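You operate a simulated robot arm through the tools that you are given. There is no shell and no other tool. Be economical: measure what you need, move in short steps, check, and stop when the job is done.

You run a simulated two-armed robot. Do the job below in one go: nothing can be reset, and whatever is moved stays where it is left.

## Task
Take the white marker pen and leave it on the white spacer board. Put the transfer card marked "1" from the number 7 bench on the yellow spacer board and the transfer card that says "4" on the check card. Take the aluminium weight and put it on top of the green tape roll on the number 3 bench. The order is free.

It is judged by the outcome, as a careful person would: the job done as asked, and still so three seconds after it is handed in. It fails if anything else is knocked over, pushed out of place, dropped, spilled or broken.

## Robot
Two 6-joint arms with three-finger grippers on one trunk, on a base that drives. Base frame: it is fixed to the floor where the robot stands at the start and does not move with it; the origin is under the middle of the robot, x ahead of it, y to its left, z up; the surface under the hand at the start is at about z = 0.8. Lengths are in m, angles in degrees, forces in N, time in s.
The left shoulder is at the start at [0.021, 0.17, 1.471], the right one opposite. With the tool pointing down near the work surface each hand reaches from about 0.3 to 0.58 m from the robot's upright axis, wherever it stands, measured 20 degrees to its own side. Places, roughly: aluminium weight [1.5, -0.5, 0.75]; check card [-3.25, 0.75, 0.75]; green tape roll [1.5, -1, 0.75]; transfer card [-3, 0.75, 0.75]; white marker pen (2x2x12 cm) [0.5, -0.1, 0.9]; white spacer board [3.75, -2.5, 0.75]; yellow spacer board [-3, 1, 0.75]. Payload 2.2 kg a hand.
Tool frame (each hand has its own): the origin (TCP) lies between the finger pads and is the grasp point; the fingertips stand 0.025 m ahead of it; z points along the fingers, y is the line along which they close. Largest opening 0.104 m; the body of the gripper starts 0.074 m behind the TCP.
Orientation is that of the tool frame in the base frame, as a unit quaternion [w, x, y, z]. With the fingers straight down and closing along the base's y, the tool's x points along the base's -x, its y along +y and its z along -z.

## Interface
- The arms move only by the tool send_rows. It takes "left_increments", "right_increments" or both (then of equal length, played together; a hand with none holds still); each is a list of rows, each an object of numbers (a shift or turn left out is 0, a gripper value left out holds the last): "grip": the gripper command, from -1 (shut) to 1 (fully open), values between in proportion; "tx", "ty", "tz": the shift along the tool's x, y, z in cm; "ax", "ay", "az": the turn, a rotation vector about the tool's x, y, z in degrees. In form: [{"grip": .., "tx": .., "ty": .., "tz": .., "ax": .., "ay": .., "az": ..}, ...]. A call has 1 to 20 rows; each row shifts and turns the commanded pose from where the row before left it, along the tool's axes as they then stand. A row lasts 0.2 s, in which the tool goes at most 0.05 m and 8.6 degrees; a call with a longer step from one row to the next is refused whole, and so is a gripper value outside its range. Where a pose cannot be reached the arm comes as near as it can. A force on the tool above 40 N (or 10 N above the force at the start of the call, whichever is more), or a blocked arm, ends the call early, and 0.2 s more pass. Each finger halts on what it meets, pressing with about 31 N; the grip force reading is that of the motor and also rises with nothing between the fingers. The clock runs only during rows and for 0.2 s after the last one: add rows that do not move to give the fingers time. It gives the time, the measured TCP pose, the force on the tool (base axes), the opening and the grip force at its end, in the units of the frame above (readings bear some noise), with the torque about the TCP (base axes, N m) and any sound that the robot's microphone picked up, and new pictures: "pictures" is both (left out), scene, wrist or none (wrist: the cameras of the hands that moved).
- Cameras (640 x 400 px; columns grow to the right, rows downward): "scene" is now at [0.165, -0.0108, 1.3674]; the picture's right is [-0.10, -1.00, -0.00], its down [-0.62, 0.06, -0.78] and it looks along [0.78, -0.08, -0.63] (base axes); focal length 264 px, centre (320, 200). "left" rides on the left gripper at [0.082, -0.003, -0.104] in its tool frame; the picture's right is [0.04, 1.00, 0.00], its down [-0.75, 0.03, -0.66] and it looks along [-0.66, 0.03, 0.75] (tool axes); focal length 256 px, centre (320, 200). "right" rides on the right gripper at [0.082, 0.003, -0.104] in its tool frame; the picture's right is [-0.04, 1.00, 0.00], its down [-0.75, -0.03, -0.66] and it looks along [-0.66, -0.03, 0.75] (tool axes); focal length 256 px, centre (320, 200). There is no depth. A picture from a camera that has moved, and an enlarged one, comes with that camera's place and axes in the base frame and with its lens. The place of the scene camera against the robot may be out by one fixed shift of up to 0.012 m in any direction.
- move_column(by): slides the trunk up (or, below 0, down) by that many m; the arms and the scene camera ride with it, the base frame stays. It gives what a move gives, with no picture.
- drive_base(legs): drives the robot by 1 to 6 legs, each [ahead, left, turn to the left] in m, m and degrees, along the robot's own axes; the way and the turn of a leg run together, so that a leg with both is an arc; at most 1.5 m and 180 degrees a leg. The arms and the cameras ride along, it lands a little off, and it stops where it bumps. It gives what a move gives, and a new picture of the scene camera.
- pan_tilt(pan, tilt): turns the head with the scene camera to pan (to the left, within 60 degrees either way) and tilt (down, from -29 to 69), counted from straight ahead of the robot. It gives what a move gives, and a new picture of the scene camera.
- zoom(camera, box): a new picture of the part [left, top, right, bottom] of that camera's present view, enlarged. No time passes.
- hand_in(): hands the job in; it is judged then, once.

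Go step by step. Nothing tells you exact positions but the pictures and the camera data: compare them with the known pose of the tool, close in by small moves and look again before you grip or let go. The budget is 165 turns and 260 pictures, counting those below and the enlarged ones. Unless the task says otherwise, let go and move clear before handing in, and close with one line.

The tools are called after "Call:" as name(argument=value, ...) on one line, values as JSON. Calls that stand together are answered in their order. send_rows: Moves the arms, as the interface text tells. Its arguments: {"type":"object","properties":{"left_increments":{"type":"array","items":{"type":"object","properties":{"grip":{"type":"number"},"tx":{"type":"number"},"ty":{"type":"number"},"tz":{"type":"number"},"ax":{"type":"number"},"ay":{"type":"number"},"az":{"type":"number"}}}},"right_increments":{"type":"array","items":{"type":"object","properties":{"grip":{"type":"number"},"tx":{"type":"number"},"ty":{"type":"number"},"tz":{"type":"number"},"ax":{"type":"number"},"ay":{"type":"number"},"az":{"type":"number"}}}},"pictures":{"type":"string","enum":["both","scene","wrist","none"]}},"required":[]} The other tools are called the same way: move_column (by) slides the trunk up or down; drive_base (legs) drives the base; pan_tilt (pan, tilt) turns the head that bears the scene camera; zoom (camera, box) takes an enlarged picture of a part of a camera's view; hand_in () hands the job in.

At the start:

```text
time: 0.0
left_position: [0.5827, 0.1107, 1.1354]
left_ee_rot: [0.0, 0.0, 1.0, 0.0]
left_force: [0.4, 0.1, 0.4]
left_torque: [0.03, 0.0, -0.02]
left_gripper_width: 0.1042
left_grasp_force: 0.1
right_position: [0.4347, -0.3037, 1.0467]
right_ee_rot: [0.0, 0.0, 1.0, 0.0]
right_force: [-0.9, 0.9, 0.5]
right_torque: [-0.02, -0.01, 0.01]
right_gripper_width: 0.1039
right_grasp_force: 0.1
trunk travel left (down, up): [-0.663, 0.079]
robot x, y, heading: [-0.0017, -0.0023, 0.1]
head pan, tilt: [-5.6, 38.7]
```

scene: 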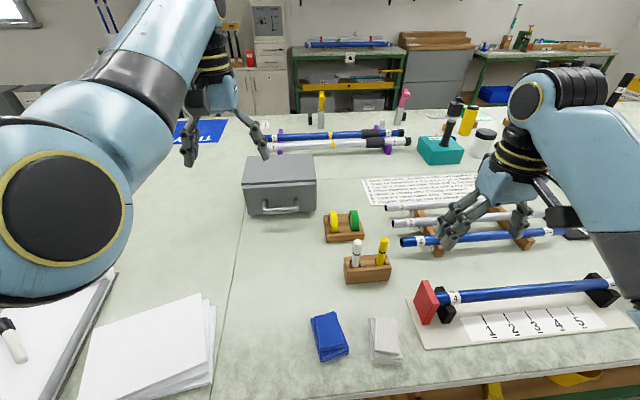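
right: 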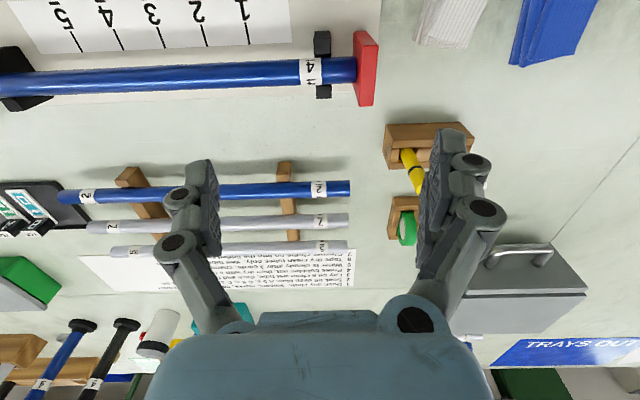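
left: 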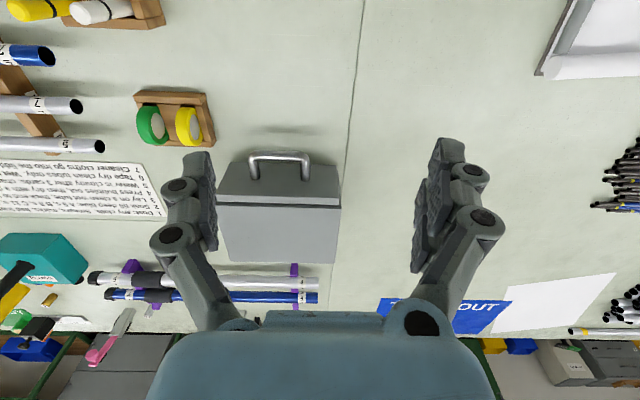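

I see the wooden block with a white and a yellow marker standing upright, near [0.5,-0.1]. I'll zoom in to locate the white marker more exactly.

Call:
zoom(camera="scene", box=[300, 190, 440, 290])

Call:
zoom(camera="right", box=[340, 80, 540, 260])

Call:
pan_tilt(pan=0, tilt=10)

```text
4.00 times, centred on (370, 240) of scene
camera zoom: at [0.165, -0.0108, 1.3674], right [-0.1, -1.0, 0.0], down [-0.62, 0.06, -0.78], along [0.78, -0.08, -0.63], focal length 1056 px, centre (120, 40)
```

zoom: 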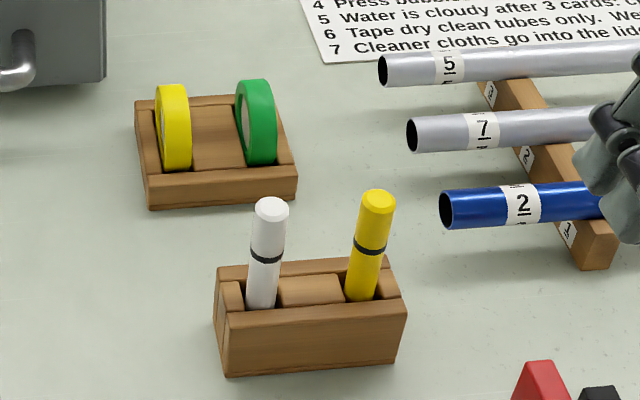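

```text
2.22 times, centred on (440, 170) of right
camera zoom: at [0.3542, -0.3009, 1.1494], right [0.04, 1.0, 0.0], down [0.75, -0.03, 0.66], along [0.66, -0.03, -0.75], focal length 569 px, centre (53, 267)
```

zoom: 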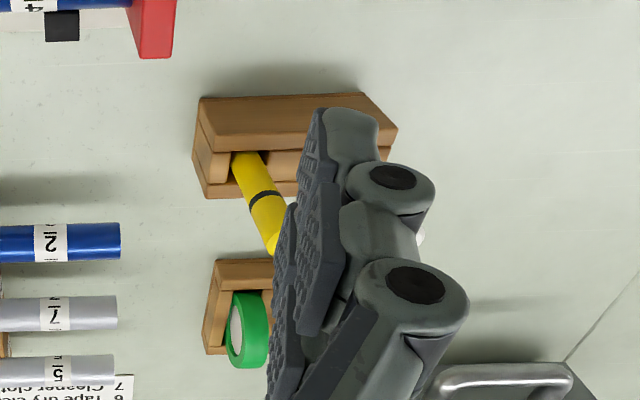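

```text
time: 0.9
left_position: [0.5835, 0.1111, 1.1359]
left_ee_rot: [0.001, 0.001, 1.0, 0.0]
left_force: [0.6, -0.1, 0.4]
left_torque: [0.03, 0.02, 0.03]
left_gripper_width: 0.104
left_grasp_force: 0.1
right_position: [0.4366, -0.3041, 1.046]
right_ee_rot: [-0.002, 0.001, 1.0, 0.001]
right_force: [0.2, 0.0, 0.6]
right_torque: [-0.01, -0.02, 0.01]
right_gripper_width: 0.104
right_grasp_force: 0.1
trunk travel left (down, up): [-0.663, 0.079]
robot x, y, heading: [-0.0033, -0.0003, 0.2]
head pan, tilt: [0.0, 10.0]
camera scene: at [0.1726, -0.0025, 1.4132], right [0.0, -1.0, 0.0], down [-0.17, 0.0, -0.98], along [0.98, 0.0, -0.17], focal length 264 px, centre (320, 200)
```

scene: 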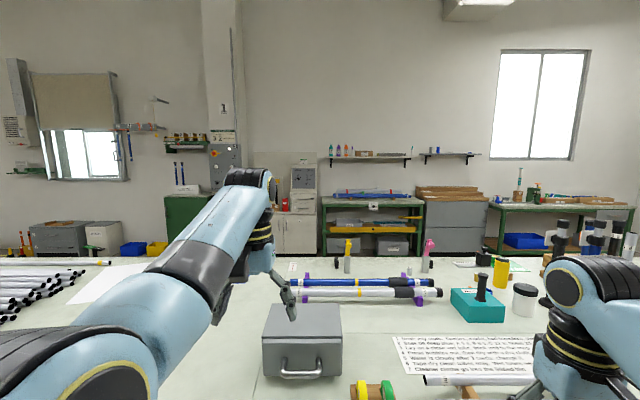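

The white marker stands upright at about (0.54, -0.13), top about z=0.945; the yellow one is 5 cm to its right. I'll tilt the right hand forward 60° (so the pen can later be laid flat) and move in front of it with a narrowed gripper.

Call:
pan_tilt(pan=-5, tilt=40)

Call:
send_rows(right_increments=[{"ay": -7.5, "ty": 2.1, "grip": -0.05}, {"ay": -7.5, "ty": 2.1}, {"ay": -7.5, "ty": 2.1}, {"ay": -7.5, "ty": 2.1}, {"ay": -7.5, "ty": 2.1}, {"ay": -7.5, "ty": 2.1}, {"ay": -7.5, "ty": 2.1}, {"ay": -7.5, "ty": 2.1}, {"tz": 0}, {"tz": 0}])

```text
time: 1.9
left_position: [0.5836, 0.1118, 1.1354]
left_ee_rot: [0.0, 0.0, 1.0, 0.0]
left_force: [0.5, 0.4, -0.4]
left_torque: [0.03, -0.01, -0.03]
left_gripper_width: 0.104
left_grasp_force: 0.0
right_position: [0.4356, -0.3048, 1.0461]
right_ee_rot: [0.0, 0.0, 1.0, 0.0]
right_force: [-0.1, 0.0, -0.2]
right_torque: [-0.02, 0.0, -0.02]
right_gripper_width: 0.1041
right_grasp_force: 0.0
trunk travel left (down, up): [-0.663, 0.079]
robot x, y, heading: [-0.0036, -0.002, 0.1]
head pan, tilt: [-5.0, 40.0]
camera scene: at [0.1643, -0.0098, 1.3656], right [-0.09, -1.0, 0.0], down [-0.64, 0.06, -0.77], along [0.76, -0.07, -0.64], focal length 264 px, centre (320, 200)
```

scene: 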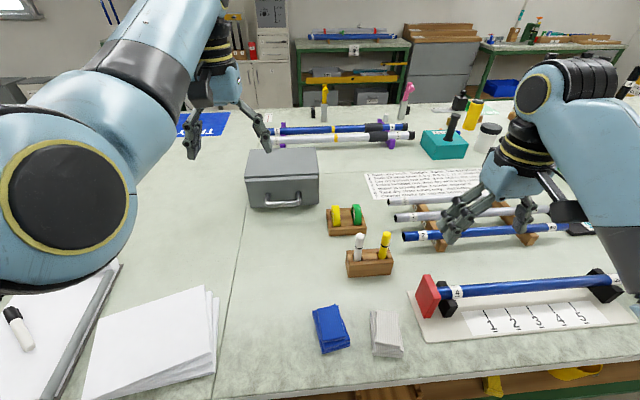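

```text
time: 3.5
left_position: [0.5849, 0.1132, 1.1358]
left_ee_rot: [0.0, 0.001, 1.0, 0.0]
left_force: [1.1, -0.6, 0.3]
left_torque: [-0.02, -0.02, 0.0]
left_gripper_width: 0.1038
left_grasp_force: 0.0
right_position: [0.4411, -0.2191, 1.0488]
right_ee_rot: [0.433, -0.064, 0.896, -0.073]
right_force: [0.6, -0.2, 0.2]
right_torque: [-0.05, -0.03, -0.01]
right_gripper_width: 0.0494
right_grasp_force: 0.1
trunk travel left (down, up): [-0.663, 0.079]
robot x, y, heading: [0.0022, -0.0026, 0.1]
head pan, tilt: [-5.0, 40.0]
stopped in row 7 (right hand): the arm was blocked; the commanded pose is now the measured one
camera scene: at [0.1636, -0.0094, 1.3657], right [-0.09, -1.0, 0.0], down [-0.64, 0.06, -0.77], along [0.76, -0.07, -0.64], focal length 264 px, centre (320, 200)
camera right: at [0.3095, -0.2232, 1.0478], right [-0.03, 0.99, -0.16], down [-0.05, 0.15, 0.99], along [1.0, 0.03, 0.04], focal length 256 px, centre (320, 200)
```

scene: 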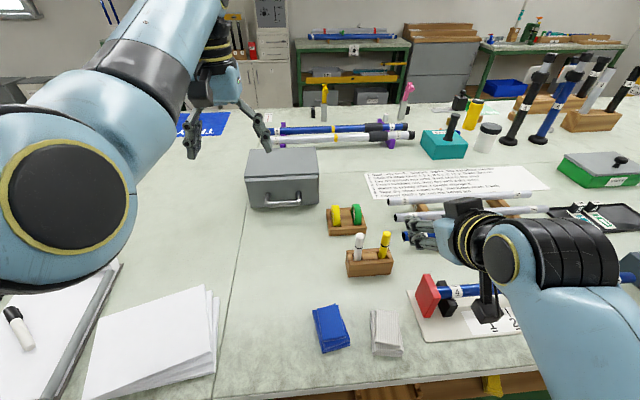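
right: 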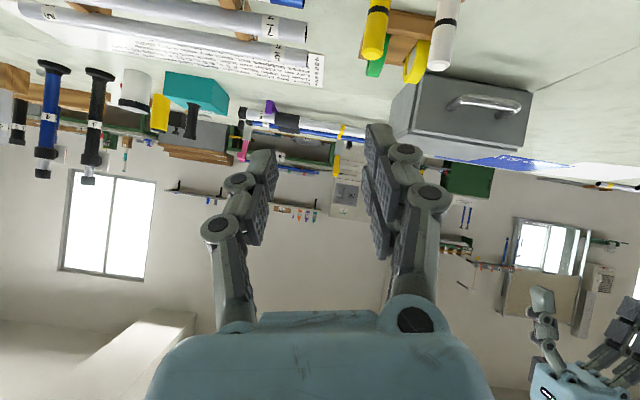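

The arm hit a joint limit near 51° of tilt. With a lower trunk, a forward-pointing hand should be easier, so I'll raise both hands, straighten the right one at 45° and lower the trunk.

Call:
send_rows(right_increments=[{"ax": -1.65, "ay": 2.2, "az": 3.3}, {"ax": -1.65, "ay": 2.2, "az": 3.3}, {"ax": -1.65, "ay": 2.2, "az": 3.3}, {"tz": -2.8, "tx": -2.8}, {"tz": -2.8, "tx": -2.8}, {"tz": -2.8, "tx": -2.8}, {"tz": -2.8, "tx": -2.8}], left_increments=[{"tz": -3}, {"tz": -3}, {"tz": -3}, {"tz": -3}, {"tz": -3}, {"tz": -3}, {"tz": -3}], pictures="none")

Call:
move_column(by=-0.2)

Call:
send_rows(right_increments=[{"ay": -5}, {"ay": -5}, {"ay": -5}, {"tz": 0}])

```text
time: 5.1
left_position: [0.6455, 0.0962, 1.3172]
left_ee_rot: [-0.001, 0.0, 1.0, 0.0]
left_force: [-0.5, 0.0, -0.4]
left_torque: [-0.04, 0.01, 0.01]
left_gripper_width: 0.1041
left_grasp_force: 0.1
left hand out of reach, approached as far as the arm can: row 2, 3, 4, 5, 6, 7
right_position: [0.44, -0.2202, 1.2077]
right_ee_rot: [0.381, -0.001, 0.924, 0.001]
right_force: [0.2, -0.3, 0.0]
right_torque: [0.02, -0.04, 0.0]
right_gripper_width: 0.0494
right_grasp_force: 0.0
trunk travel left (down, up): [-0.663, 0.079]
robot x, y, heading: [-0.0012, -0.0003, -0.1]
head pan, tilt: [-5.0, 40.0]
```

```text
time: 7.2
left_position: [0.6491, 0.0952, 1.1082]
left_ee_rot: [-0.009, 0.0, 1.0, 0.0]
left_force: [-0.4, 1.0, 0.1]
left_torque: [0.01, 0.0, 0.0]
left_gripper_width: 0.1042
left_grasp_force: 0.1
right_position: [0.4423, -0.2205, 1.0063]
right_ee_rot: [0.382, -0.001, 0.924, -0.001]
right_force: [-0.7, 0.0, -0.3]
right_torque: [-0.01, 0.03, 0.03]
right_gripper_width: 0.0493
right_grasp_force: 0.1
trunk travel left (down, up): [-0.463, 0.279]
robot x, y, heading: [0.0019, -0.0006, 0.2]
head pan, tilt: [-5.0, 40.0]
```

```text
time: 8.2
left_position: [0.6495, 0.0964, 1.1059]
left_ee_rot: [-0.01, 0.0, 1.0, -0.001]
left_force: [0.2, -0.8, 0.2]
left_torque: [0.0, 0.03, 0.01]
left_gripper_width: 0.104
left_grasp_force: 0.0
right_position: [0.4438, -0.221, 1.0067]
right_ee_rot: [0.501, -0.003, 0.865, -0.004]
right_force: [0.4, 0.8, 0.0]
right_torque: [0.02, 0.03, -0.02]
right_gripper_width: 0.0494
right_grasp_force: 0.1
trunk travel left (down, up): [-0.463, 0.279]
robot x, y, heading: [0.0013, 0.0029, -0.2]
head pan, tilt: [-5.0, 40.0]
camera scene: at [0.1669, -0.0099, 1.1636], right [-0.09, -1.0, 0.0], down [-0.64, 0.06, -0.77], along [0.76, -0.07, -0.64], focal length 264 px, centre (320, 200)
camera right: at [0.313, -0.2187, 0.9871], right [0.02, 1.0, 0.02], down [-0.19, -0.02, 0.98], along [0.98, -0.02, 0.19], focal length 256 px, centre (320, 200)
```

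scene: 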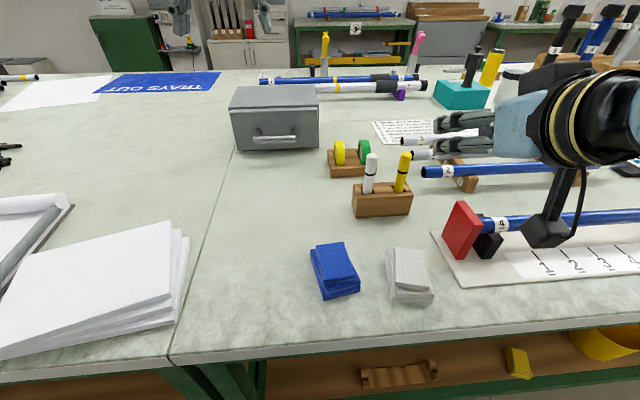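
right: 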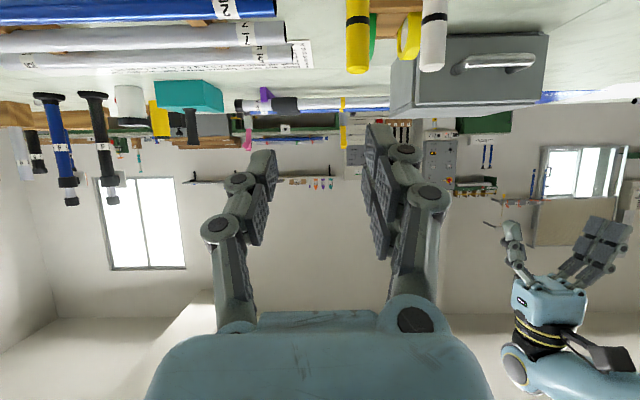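

60° works now. I'll move to the pre-grasp point in front of the white marker and look again.

Call:
send_rows(right_increments=[{"ty": 3}, {"ty": 3}, {"ty": 3}, {"tx": 2, "tz": 1.1}, {"tx": 1.9, "tz": 1.1}, {"tz": 0}])

Call:
zoom(camera="right", box=[220, 0, 420, 130])

Call:
zoom(camera="scene", box=[320, 120, 480, 230])

```text
time: 8.7
left_position: [0.6491, 0.0956, 1.1063]
left_ee_rot: [-0.01, 0.0, 1.0, -0.001]
left_force: [0.3, -0.6, -0.3]
left_torque: [0.01, 0.03, -0.04]
left_gripper_width: 0.104
left_grasp_force: 0.1
right_position: [0.4487, -0.2365, 1.0038]
right_ee_rot: [0.503, -0.075, 0.857, -0.085]
right_force: [-0.8, -0.5, 0.6]
right_torque: [0.04, 0.0, 0.02]
right_gripper_width: 0.0492
right_grasp_force: 0.1
right hand out of reach, approached as far as the arm can: row 1, 2
trunk travel left (down, up): [-0.463, 0.279]
robot x, y, heading: [-0.0006, 0.0016, 0.0]
head pan, tilt: [-5.0, 40.0]
stopped in row 2 (right hand): the arm was blocked; the commanded pose is now the measured one
camera scene: at [0.1667, -0.0103, 1.1636], right [-0.09, -1.0, 0.0], down [-0.64, 0.06, -0.77], along [0.76, -0.07, -0.64], focal length 264 px, centre (320, 200)
camera right: at [0.3175, -0.2425, 0.9834], right [-0.02, 0.98, -0.19], down [-0.21, 0.18, 0.96], along [0.98, 0.06, 0.2], focal length 256 px, centre (320, 200)
```

scene: 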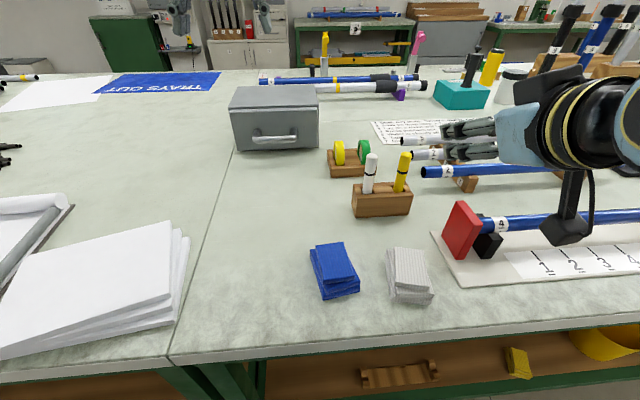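
right: 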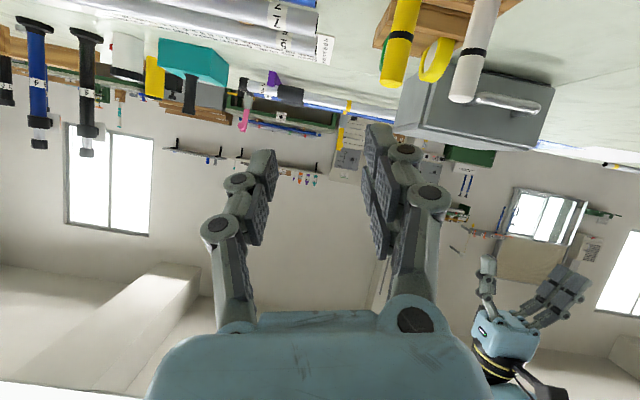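

```text
3.08 times, centred on (320, 65) of right
camera zoom: at [0.3175, -0.2425, 0.9834], right [-0.02, 0.98, -0.19], down [-0.21, 0.18, 0.96], along [0.98, 0.06, 0.2], focal length 788 px, centre (320, 615)
```

zoom: 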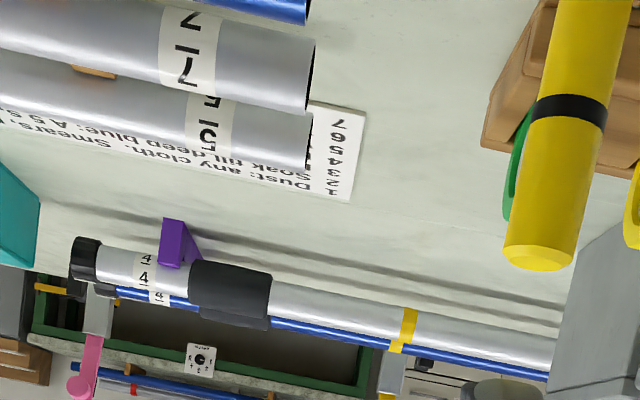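

```text
3.64 times, centred on (400, 175) of scene
camera zoom: at [0.1667, -0.0103, 1.1636], right [-0.09, -1.0, 0.0], down [-0.64, 0.06, -0.77], along [0.76, -0.07, -0.64], focal length 960 px, centre (29, 291)
```

zoom: 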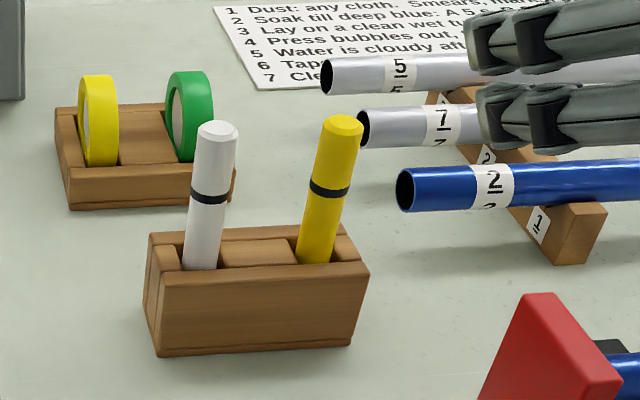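

The right hand is at its inward limit with this tilt, so I'll shift the base left and slightly back instead, then straighten the hand.

Call:
drive_base(legs=[[-0.06, 0.0, 0], [0, 0.12, 0]])

Call:
send_rows(right_increments=[{"ax": -2, "ay": 0.4, "az": 6.1, "ty": -0.7}, {"ax": -2, "ay": 0.4, "az": 6.1, "ty": -0.7}, {"tz": 0}])

```text
time: 10.5
left_position: [0.5888, 0.218, 1.1052]
left_ee_rot: [-0.009, -0.001, 1.0, -0.001]
left_force: [0.4, 0.8, 0.4]
left_torque: [-0.07, -0.01, 0.01]
left_gripper_width: 0.1041
left_grasp_force: 0.0
right_position: [0.3876, -0.1124, 1.0044]
right_ee_rot: [0.504, -0.076, 0.856, -0.085]
right_force: [0.8, 1.0, -0.5]
right_torque: [-0.02, 0.04, -0.03]
right_gripper_width: 0.0492
right_grasp_force: 0.0
trunk travel left (down, up): [-0.463, 0.279]
robot x, y, heading: [-0.0577, 0.1185, 0.2]
head pan, tilt: [-5.0, 40.0]
camera scene: at [0.1065, 0.1113, 1.1637], right [-0.09, -1.0, 0.0], down [-0.64, 0.05, -0.77], along [0.76, -0.07, -0.64], focal length 264 px, centre (320, 200)
```

scene: 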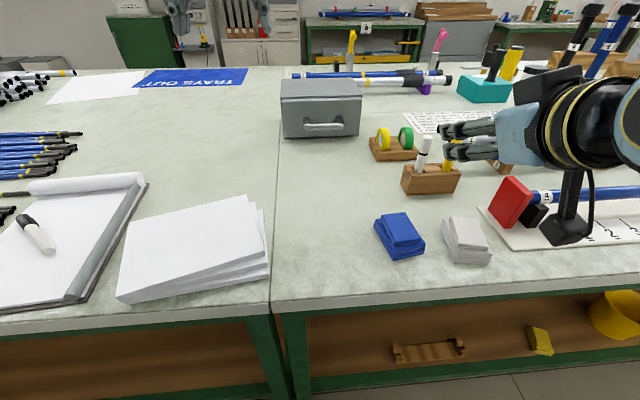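

```text
time: 11.3
left_position: [0.5901, 0.2177, 1.1067]
left_ee_rot: [-0.01, -0.001, 1.0, 0.0]
left_force: [-0.3, 0.0, 0.9]
left_torque: [-0.04, -0.01, 0.03]
left_gripper_width: 0.1042
left_grasp_force: 0.0
right_position: [0.3892, -0.128, 1.0078]
right_ee_rot: [0.501, -0.001, 0.866, -0.001]
right_force: [0.1, -0.3, -0.4]
right_torque: [-0.02, -0.03, -0.03]
right_gripper_width: 0.0491
right_grasp_force: 0.0
trunk travel left (down, up): [-0.463, 0.279]
robot x, y, heading: [-0.059, 0.1186, -0.1]
head pan, tilt: [-5.0, 40.0]
camera scene: at [0.1065, 0.1102, 1.1636], right [-0.08, -1.0, 0.0], down [-0.64, 0.05, -0.77], along [0.76, -0.07, -0.64], focal length 264 px, centre (320, 200)
camera right: at [0.2583, -0.1255, 0.9875], right [0.02, 1.0, 0.03], down [-0.19, -0.03, 0.98], along [0.98, -0.03, 0.19], focal length 256 px, centre (320, 200)
```

scene: 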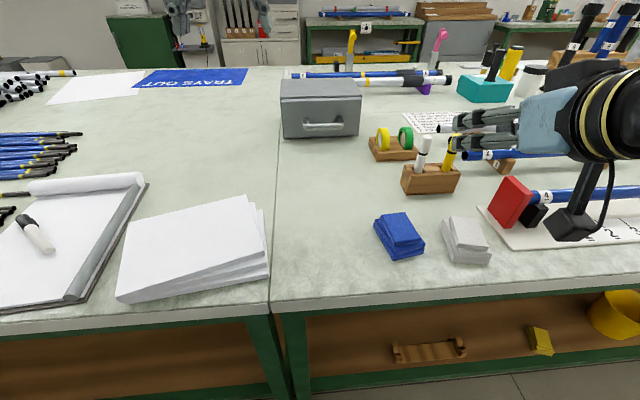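
right: 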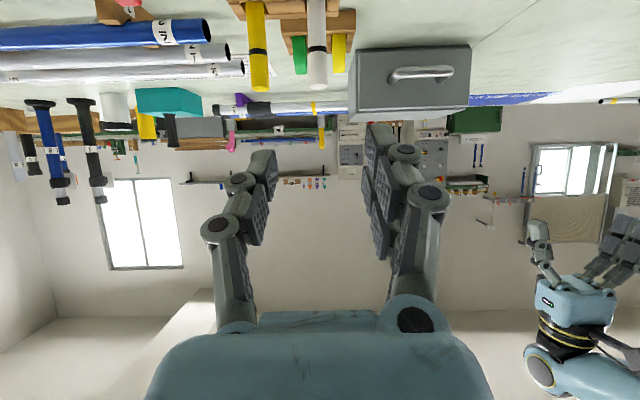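

The marker is at about (0.547, -0.134), top z≈0.92, directly ahead of the fingers. I'll approach along the tool axis and check before closing.

Call:
send_rows(right_increments=[{"tx": 1.1, "ty": -0.6, "tz": 2.5}, {"tx": 1.1, "tz": 3}, {"tz": 3.5}, {"tz": 3.5}, {"tz": 0}])

Call:
zoom(camera="scene", box=[370, 100, 530, 210])

```text
time: 12.5
left_position: [0.5892, 0.2166, 1.1069]
left_ee_rot: [-0.009, -0.001, 1.0, 0.0]
left_force: [-0.5, 0.2, 0.2]
left_torque: [-0.01, 0.0, 0.02]
left_gripper_width: 0.104
left_grasp_force: 0.1
right_position: [0.4867, -0.1342, 0.9254]
right_ee_rot: [0.5, -0.001, 0.866, -0.001]
right_force: [1.2, 0.0, 0.9]
right_torque: [0.01, 0.01, -0.03]
right_gripper_width: 0.0494
right_grasp_force: 0.1
trunk travel left (down, up): [-0.463, 0.279]
robot x, y, heading: [-0.0584, 0.1159, 0.1]
head pan, tilt: [-5.0, 40.0]
camera scene: at [0.1061, 0.1097, 1.1637], right [-0.09, -1.0, 0.0], down [-0.64, 0.05, -0.77], along [0.76, -0.07, -0.64], focal length 264 px, centre (320, 200)
camera right: at [0.3563, -0.1309, 0.9057], right [0.02, 1.0, 0.03], down [-0.19, -0.03, 0.98], along [0.98, -0.03, 0.19], focal length 256 px, centre (320, 200)
```

scene: 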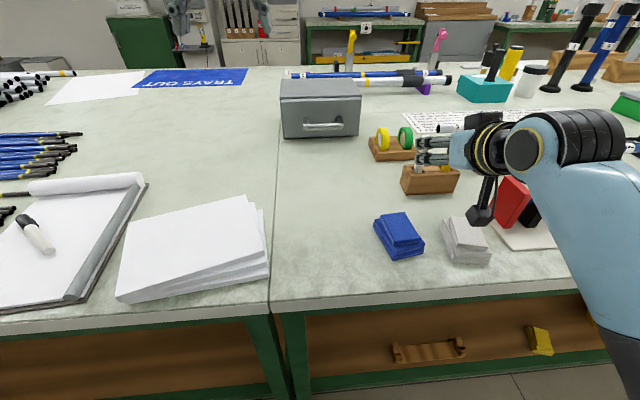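
right: 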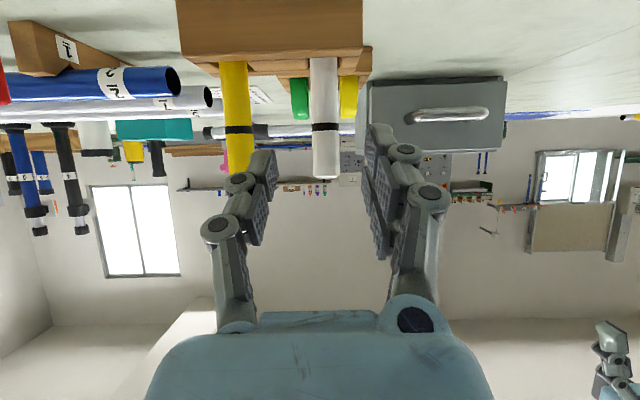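

```text
3.64 times, centred on (450, 155) of scene
camera zoom: at [0.1061, 0.1097, 1.1637], right [-0.09, -1.0, 0.0], down [-0.64, 0.05, -0.77], along [0.76, -0.07, -0.64], focal length 960 px, centre (-153, 364)
```

zoom: 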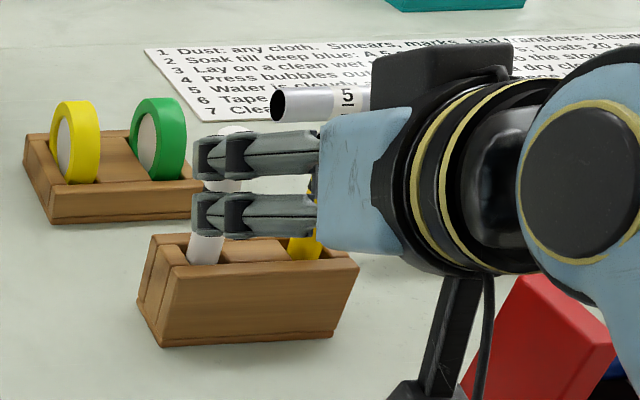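

Alignment is good; the yellow marker clears the outer finger. I'll advance the last 6.8 cm and close.

Call:
send_rows(right_increments=[{"tz": 2.3, "ty": 0.2}, {"tz": 2.3}, {"tz": 2.2}, {"tz": 0}, {"grip": -1}, {"grip": -1}, {"grip": -1}, {"grip": -1}])

```text
time: 14.3
left_position: [0.59, 0.2194, 1.1061]
left_ee_rot: [-0.01, -0.002, 1.0, 0.0]
left_force: [1.3, -0.9, -0.3]
left_torque: [0.0, 0.01, 0.0]
left_gripper_width: 0.104
left_grasp_force: 0.1
right_position: [0.547, -0.1314, 0.8913]
right_ee_rot: [0.502, -0.001, 0.865, 0.0]
right_force: [9.5, 13.3, -1.1]
right_torque: [0.6, -0.42, -0.1]
right_gripper_width: 0.0071
right_grasp_force: 31.0
trunk travel left (down, up): [-0.463, 0.279]
robot x, y, heading: [-0.0572, 0.1192, 0.4]
head pan, tilt: [-5.0, 40.0]
camera scene: at [0.1079, 0.1115, 1.1635], right [-0.08, -1.0, 0.0], down [-0.64, 0.05, -0.77], along [0.76, -0.06, -0.64], focal length 264 px, centre (320, 200)
camera right: at [0.4159, -0.1282, 0.8712], right [0.02, 1.0, 0.03], down [-0.19, -0.03, 0.98], along [0.98, -0.02, 0.19], focal length 256 px, centre (320, 200)
```

scene: 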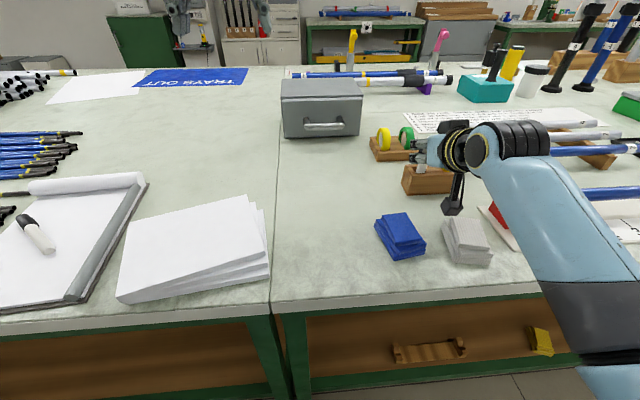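
right: 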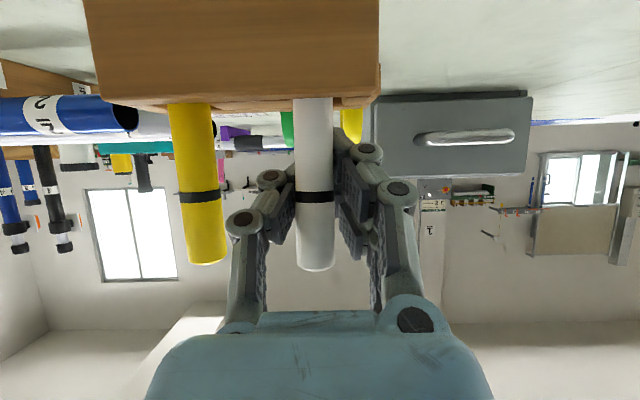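

The opening reads only 7 mm though the marker is ~2 cm, with side force. I'll zoom to understand the contact.

Call:
zoom(camera="right", box=[220, 80, 420, 290])

Call:
zoom(camera="scene", box=[380, 110, 500, 210])

```text
1.90 times, centred on (320, 185) of right
camera zoom: at [0.4159, -0.1282, 0.8712], right [0.02, 1.0, 0.03], down [-0.19, -0.03, 0.98], along [0.98, -0.02, 0.19], focal length 488 px, centre (320, 229)
```

zoom: 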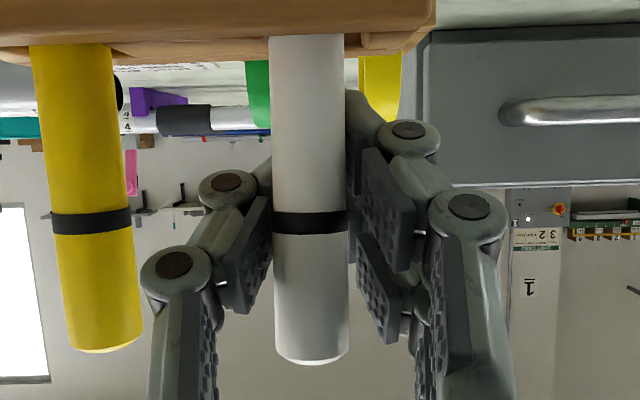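

```text
4.00 times, centred on (440, 160) of scene
camera zoom: at [0.1079, 0.1115, 1.1635], right [-0.08, -1.0, 0.0], down [-0.64, 0.05, -0.77], along [0.76, -0.06, -0.64], focal length 1056 px, centre (-160, 360)
```

zoom: 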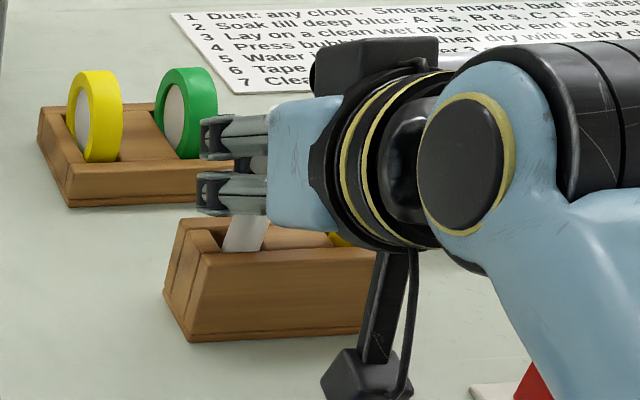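

The pen appears to be between the fingers at the TCP, though the reading is odd. I'll make a gentle 2 cm lift to test whether it is held.

Call:
send_rows(right_increments=[{"tx": -0.87, "tz": -0.5}, {"tx": -0.87, "tz": -0.5}, {"tz": 0}], pictures="wrist")

Call:
zoom(camera="scene", box=[380, 110, 500, 210])

```text
time: 15.1
left_position: [0.5886, 0.2172, 1.1061]
left_ee_rot: [-0.009, -0.001, 1.0, 0.0]
left_force: [-0.5, -0.2, -0.1]
left_torque: [-0.01, 0.01, 0.01]
left_gripper_width: 0.1041
left_grasp_force: 0.1
right_position: [0.5441, -0.1336, 0.9099]
right_ee_rot: [0.501, -0.002, 0.866, -0.001]
right_force: [2.8, 8.1, -3.7]
right_torque: [0.44, -0.21, -0.1]
right_gripper_width: 0.0058
right_grasp_force: 30.7
trunk travel left (down, up): [-0.463, 0.279]
robot x, y, heading: [-0.0615, 0.1197, -0.1]
head pan, tilt: [-5.0, 40.0]
camera right: at [0.4146, -0.1298, 0.8916], right [0.02, 1.0, 0.03], down [-0.19, -0.03, 0.98], along [0.98, -0.03, 0.19], focal length 256 px, centre (320, 200)
```

right: 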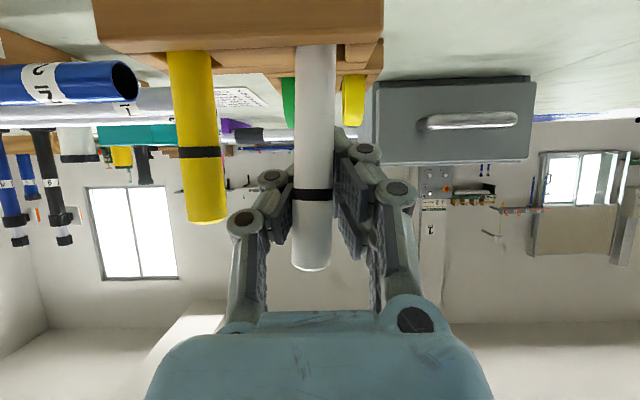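

```text
4.00 times, centred on (440, 160) of scene
camera zoom: at [0.107, 0.1103, 1.1636], right [-0.09, -1.0, 0.0], down [-0.64, 0.05, -0.77], along [0.76, -0.07, -0.64], focal length 1056 px, centre (-160, 360)
```

zoom: 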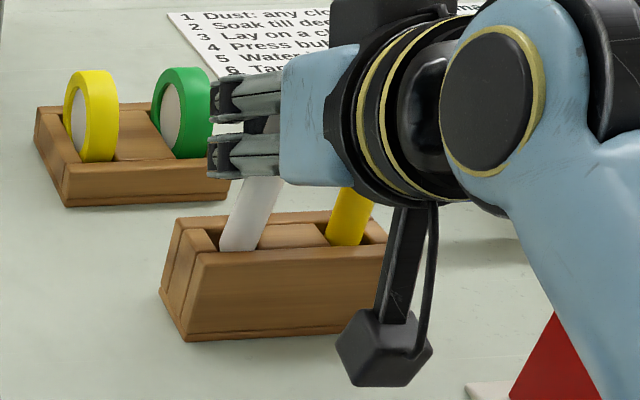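

The marker rises with the hand, so it is held. I'll lift it clear of the holder and back off.

Call:
send_rows(right_increments=[{"tx": -1.73, "tz": -1}, {"tx": -1.73, "tz": -1}, {"tx": -1.73, "tz": -1}, {"tx": -1.73, "tz": -1}, {"tx": -1.73, "tz": -1}, {"tx": -1.73, "tz": -1}, {"tz": 0}])

```text
time: 16.7
left_position: [0.59, 0.2167, 1.1058]
left_ee_rot: [-0.009, -0.001, 1.0, 0.0]
left_force: [0.0, 0.3, 0.2]
left_torque: [0.01, -0.02, 0.04]
left_gripper_width: 0.1039
left_grasp_force: 0.2
right_position: [0.5454, -0.1337, 1.0322]
right_ee_rot: [0.501, -0.001, 0.866, -0.001]
right_force: [0.2, -0.7, 1.2]
right_torque: [-0.03, 0.0, -0.01]
right_gripper_width: 0.0028
right_grasp_force: 29.7
trunk travel left (down, up): [-0.463, 0.279]
robot x, y, heading: [-0.0602, 0.1196, 0.1]
head pan, tilt: [-5.0, 40.0]
camera scene: at [0.1067, 0.1099, 1.1636], right [-0.09, -1.0, 0.0], down [-0.64, 0.05, -0.77], along [0.76, -0.07, -0.64], focal length 264 px, centre (320, 200)
camera right: at [0.415, -0.1314, 1.0121], right [0.02, 1.0, 0.03], down [-0.19, -0.03, 0.98], along [0.98, -0.03, 0.19], focal length 256 px, centre (320, 200)
```

scene: 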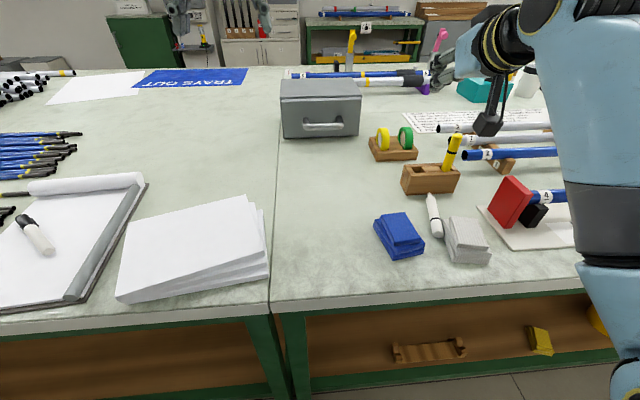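
right: 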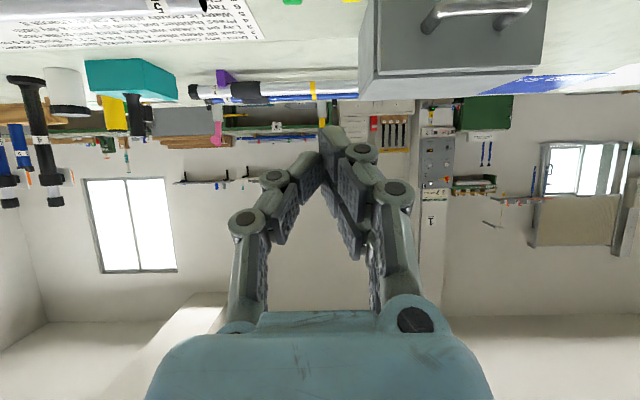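

The marker slipped out and now lies flat on the bench between the cloth stacks; nothing else was disturbed. That makes it easy to pick from above. I'll open the hand, bring it upright and look.

Call:
send_rows(right_increments=[{"grip": 0.0, "ay": 7.5, "tz": -2}, {"ay": 7.5, "tz": -2}, {"ay": 7.5, "tz": -2}, {"ay": 7.5, "tz": -2}, {"ay": 7.5}, {"ay": 7.5}, {"ay": 7.5}, {"ay": 7.5}, {"tz": 0}])

Call:
zoom(camera="scene", box=[350, 120, 530, 280])

```text
time: 18.7
left_position: [0.5898, 0.2167, 1.1052]
left_ee_rot: [-0.01, -0.001, 1.0, 0.0]
left_force: [0.3, -1.1, 0.2]
left_torque: [0.02, -0.03, -0.02]
left_gripper_width: 0.104
left_grasp_force: 0.2
right_position: [0.5719, -0.1377, 1.0043]
right_ee_rot: [0.001, 0.0, 1.0, -0.001]
right_force: [-0.7, 0.5, 0.2]
right_torque: [-0.06, 0.02, -0.01]
right_gripper_width: 0.0519
right_grasp_force: 0.1
right hand out of reach, approached as far as the arm can: row 4, 5, 6, 7, 8
trunk travel left (down, up): [-0.463, 0.279]
robot x, y, heading: [-0.0641, 0.1216, 0.1]
head pan, tilt: [-5.0, 40.0]
camera scene: at [0.1064, 0.1097, 1.1637], right [-0.09, -1.0, 0.0], down [-0.64, 0.05, -0.77], along [0.76, -0.07, -0.64], focal length 264 px, centre (320, 200)
camera right: at [0.4905, -0.1343, 1.1068], right [0.04, 1.0, 0.0], down [0.75, -0.03, 0.66], along [0.66, -0.03, -0.75], focal length 256 px, centre (320, 200)
```

scene: 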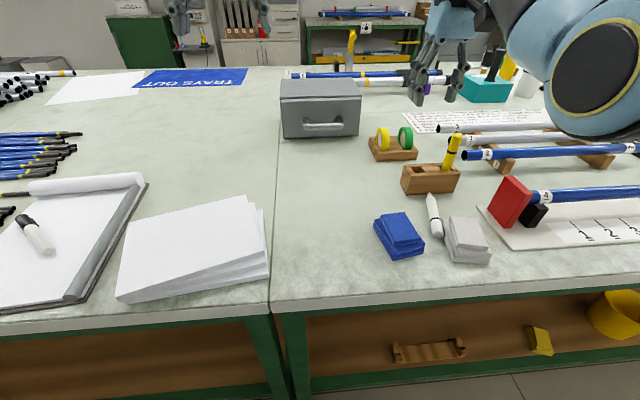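
right: 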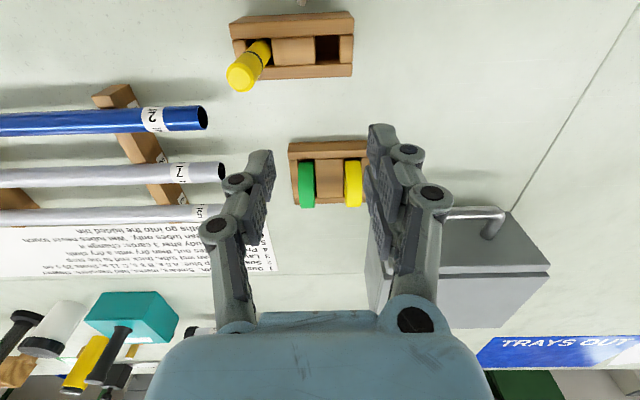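

```text
2.50 times, centred on (440, 200) of scene
camera zoom: at [0.1064, 0.1097, 1.1637], right [-0.09, -1.0, 0.0], down [-0.64, 0.05, -0.77], along [0.76, -0.07, -0.64], focal length 660 px, centre (20, 200)
```

zoom: 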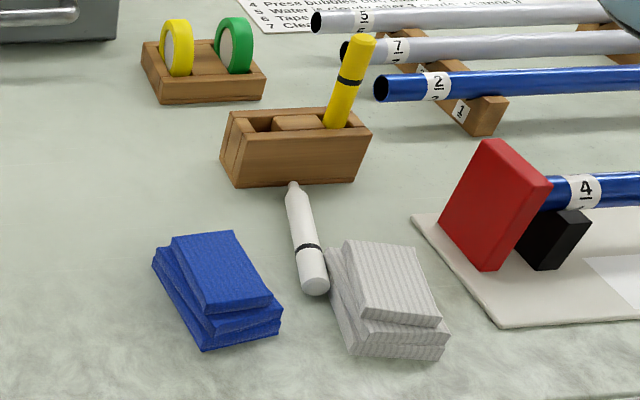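

The pen lies at about (0.46, -0.146), yaw about -13°, between the holder and the grey cloth. I'll drive forward again, hover over its front half and look with the wrist camera.

Call:
drive_base(legs=[[0.06, 0.0, 0]])

Call:
send_rows(right_increments=[{"tx": 3.7, "ty": -0.3, "tz": 1, "az": 4.3, "grip": -0.1}, {"tx": 3.7, "ty": -0.3, "tz": 1, "az": 4.3}, {"tx": 3.7, "ty": -0.3, "tz": 1, "az": 4.3}, {"tx": 3.7, "ty": -0.3, "tz": 1}, {"tz": 0}])

```text
time: 19.7
left_position: [0.6509, 0.2179, 1.1042]
left_ee_rot: [-0.01, -0.001, 1.0, 0.0]
left_force: [1.3, -0.2, -0.5]
left_torque: [-0.03, 0.09, -0.01]
left_gripper_width: 0.104
left_grasp_force: 0.1
right_position: [0.6341, -0.1376, 1.0019]
right_ee_rot: [0.001, 0.0, 1.0, -0.003]
right_force: [1.1, 0.4, -0.6]
right_torque: [-0.01, 0.05, 0.02]
right_gripper_width: 0.0522
right_grasp_force: 0.0
trunk travel left (down, up): [-0.463, 0.279]
robot x, y, heading: [-0.0007, 0.1187, 0.3]
head pan, tilt: [-5.0, 40.0]
camera scene: at [0.1684, 0.1101, 1.1633], right [-0.09, -1.0, 0.0], down [-0.64, 0.05, -0.76], along [0.76, -0.07, -0.64], focal length 264 px, centre (320, 200)
```

scene: 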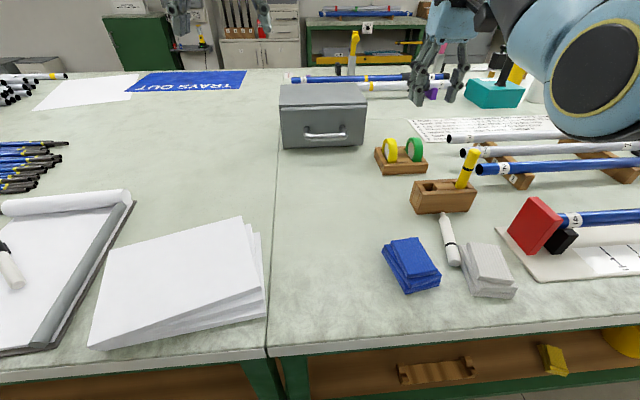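

```text
time: 20.9
left_position: [0.6497, 0.2169, 1.1055]
left_ee_rot: [-0.01, -0.001, 1.0, 0.0]
left_force: [-0.1, -0.2, 0.0]
left_torque: [0.0, 0.03, -0.01]
left_gripper_width: 0.1039
left_grasp_force: 0.1
right_position: [0.5501, -0.1342, 0.9034]
right_ee_rot: [0.002, 0.113, 0.994, 0.0]
right_force: [1.0, -0.4, 0.4]
right_torque: [0.01, 0.03, -0.01]
right_gripper_width: 0.0469
right_grasp_force: 0.0
right hand out of reach, approached as far as the arm can: row 1, 2, 3, 4
trunk travel left (down, up): [-0.463, 0.279]
robot x, y, heading: [0.0017, 0.1212, 0.2]
head pan, tilt: [-5.0, 40.0]
camera scene: at [0.1666, 0.11, 1.1636], right [-0.09, -1.0, 0.0], down [-0.64, 0.05, -0.77], along [0.76, -0.07, -0.64], focal length 264 px, centre (320, 200)
camera right: at [0.471, -0.1124, 1.0056], right [0.26, 0.96, 0.0], down [0.73, -0.2, 0.66], along [0.64, -0.17, -0.75], focal length 256 px, centre (320, 200)
```

scene: 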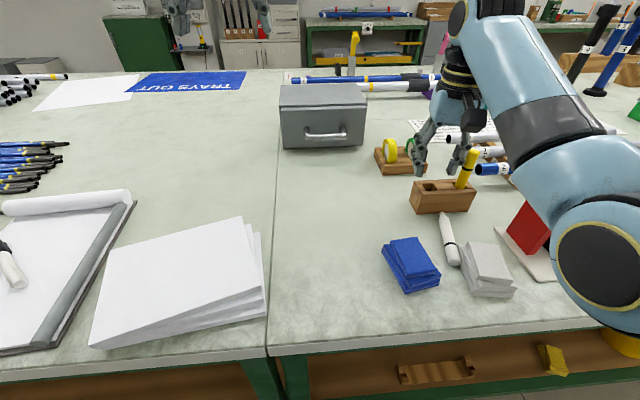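
right: 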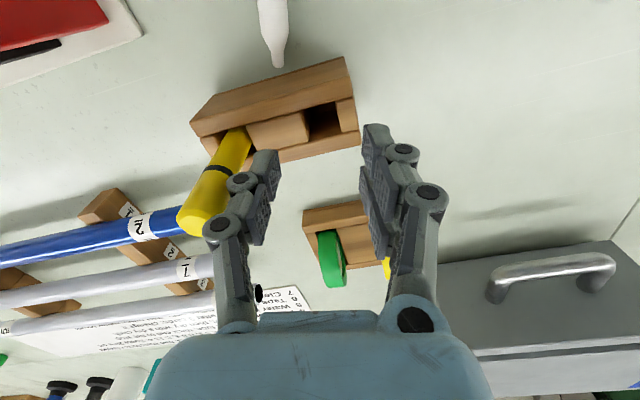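

The hand is too close in for this trunk height, so commands weren't reached. I'll raise the trunk by 0.25, then look at the hand pose again.

Call:
move_column(by=0.2)

Call:
send_rows(right_increments=[{"tz": 0}, {"tz": 0}], pictures="none")

```text
time: 23.1
left_position: [0.6497, 0.2171, 1.3061]
left_ee_rot: [-0.01, -0.001, 1.0, 0.0]
left_force: [0.3, 0.1, -0.2]
left_torque: [0.03, -0.03, 0.0]
left_gripper_width: 0.104
left_grasp_force: 0.0
right_position: [0.5515, -0.1358, 1.1026]
right_ee_rot: [0.001, 0.112, 0.994, -0.001]
right_force: [-0.1, 0.5, -0.6]
right_torque: [-0.01, -0.02, 0.02]
right_gripper_width: 0.0468
right_grasp_force: 0.0
trunk travel left (down, up): [-0.663, 0.079]
robot x, y, heading: [-0.0007, 0.1224, 0.2]
head pan, tilt: [-5.0, 40.0]
```

```text
time: 23.6
left_position: [0.648, 0.2172, 1.3062]
left_ee_rot: [-0.01, 0.0, 1.0, 0.0]
left_force: [-0.6, -0.6, 0.4]
left_torque: [0.02, 0.0, 0.0]
left_gripper_width: 0.104
left_grasp_force: 0.1
right_position: [0.5517, -0.1362, 1.1037]
right_ee_rot: [0.0, 0.113, 0.994, -0.001]
right_force: [0.5, -0.3, -0.4]
right_torque: [-0.04, 0.02, 0.04]
right_gripper_width: 0.0468
right_grasp_force: 0.2
trunk travel left (down, up): [-0.663, 0.079]
robot x, y, heading: [-0.0002, 0.1211, 0.0]
head pan, tilt: [-5.0, 40.0]
```

Call:
send_rows(right_increments=[{"tx": 3.1, "ty": -1.5}, {"tx": 3.1, "ty": -1.5}, {"tz": 3.5}, {"tz": 3.5}, {"tz": 3}, {"tz": 0}])

```text
time: 25.1
left_position: [0.6494, 0.2165, 1.3063]
left_ee_rot: [-0.01, 0.0, 1.0, 0.0]
left_force: [-0.1, -0.2, 0.2]
left_torque: [0.01, 0.01, -0.01]
left_gripper_width: 0.104
left_grasp_force: 0.1
right_position: [0.5009, -0.1511, 0.9728]
right_ee_rot: [0.001, 0.113, 0.994, -0.001]
right_force: [1.0, -0.5, -1.0]
right_torque: [0.01, -0.01, -0.02]
right_gripper_width: 0.0469
right_grasp_force: 0.0
right hand out of reach, approached as far as the arm can: row 1, 2
trunk travel left (down, up): [-0.663, 0.079]
robot x, y, heading: [-0.0027, 0.1215, 0.0]
head pan, tilt: [-5.0, 40.0]
camera scene: at [0.1639, 0.11, 1.3656], right [-0.09, -1.0, 0.0], down [-0.64, 0.05, -0.77], along [0.76, -0.07, -0.64], focal length 264 px, centre (320, 200)
camera right: at [0.4215, -0.1301, 1.0767], right [0.26, 0.97, 0.0], down [0.73, -0.2, 0.66], along [0.64, -0.17, -0.75], focal length 256 px, centre (320, 200)
```

scene: 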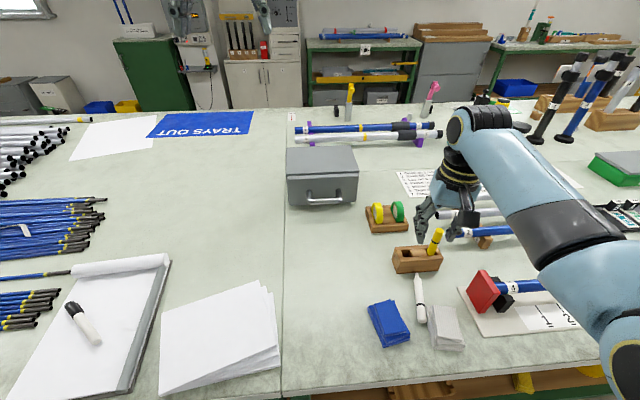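
right: 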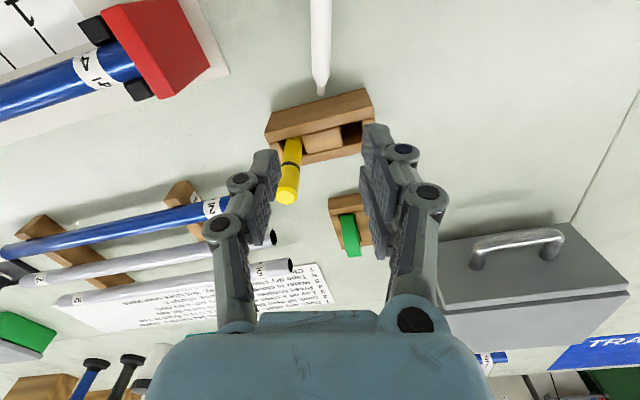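

The pen lies aligned with the hand and centred. I'll shift back ~2 cm along it and descend most of the way.

Call:
send_rows(right_increments=[{"tz": 3}, {"tz": 3, "tx": 1.1}, {"tz": 3, "tx": 1.1}, {"tz": 0}])

Call:
zoom(camera="scene", box=[350, 230, 490, 370])

```text
time: 26.1
left_position: [0.65, 0.2158, 1.3059]
left_ee_rot: [-0.009, -0.001, 1.0, 0.0]
left_force: [0.9, -0.2, -0.5]
left_torque: [0.01, 0.0, -0.01]
left_gripper_width: 0.1039
left_grasp_force: 0.0
right_position: [0.4803, -0.152, 0.8834]
right_ee_rot: [0.002, 0.112, 0.994, -0.001]
right_force: [-0.6, 0.2, 0.5]
right_torque: [-0.01, -0.01, -0.02]
right_gripper_width: 0.0467
right_grasp_force: 0.1
trunk travel left (down, up): [-0.663, 0.079]
robot x, y, heading: [-0.0001, 0.1197, 0.3]
head pan, tilt: [-5.0, 40.0]
camera scene: at [0.164, 0.11, 1.3656], right [-0.09, -1.0, 0.0], down [-0.64, 0.05, -0.77], along [0.76, -0.07, -0.64], focal length 264 px, centre (320, 200)
camera right: at [0.4014, -0.1296, 0.9868], right [0.26, 0.97, 0.0], down [0.73, -0.2, 0.66], along [0.64, -0.17, -0.75], focal length 256 px, centre (320, 200)
```

scene: 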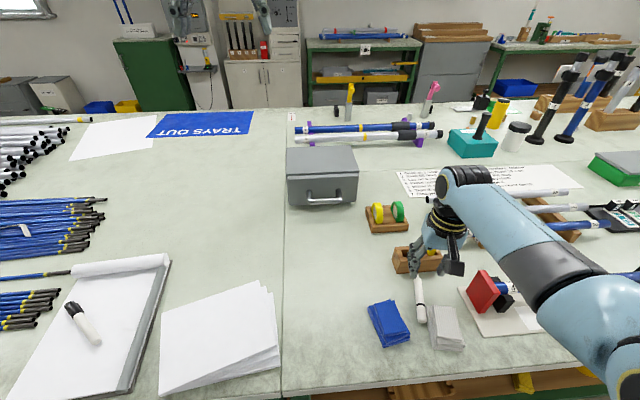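
right: 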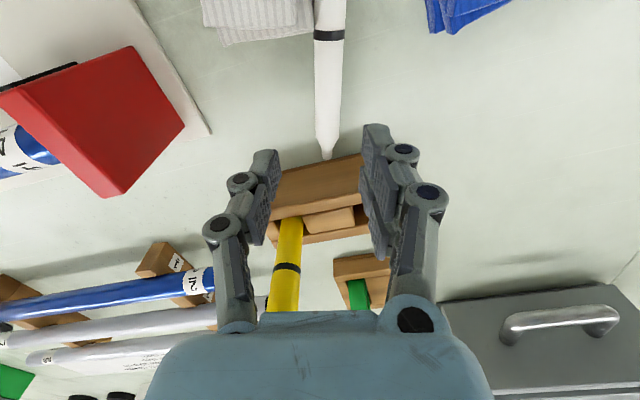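

```text
2.86 times, centred on (420, 300) of scene
camera zoom: at [0.164, 0.11, 1.3656], right [-0.09, -1.0, 0.0], down [-0.64, 0.05, -0.77], along [0.76, -0.07, -0.64], focal length 754 px, centre (34, -86)
```

zoom: 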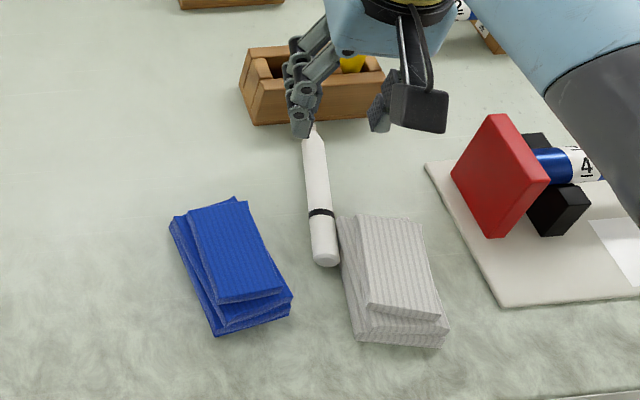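

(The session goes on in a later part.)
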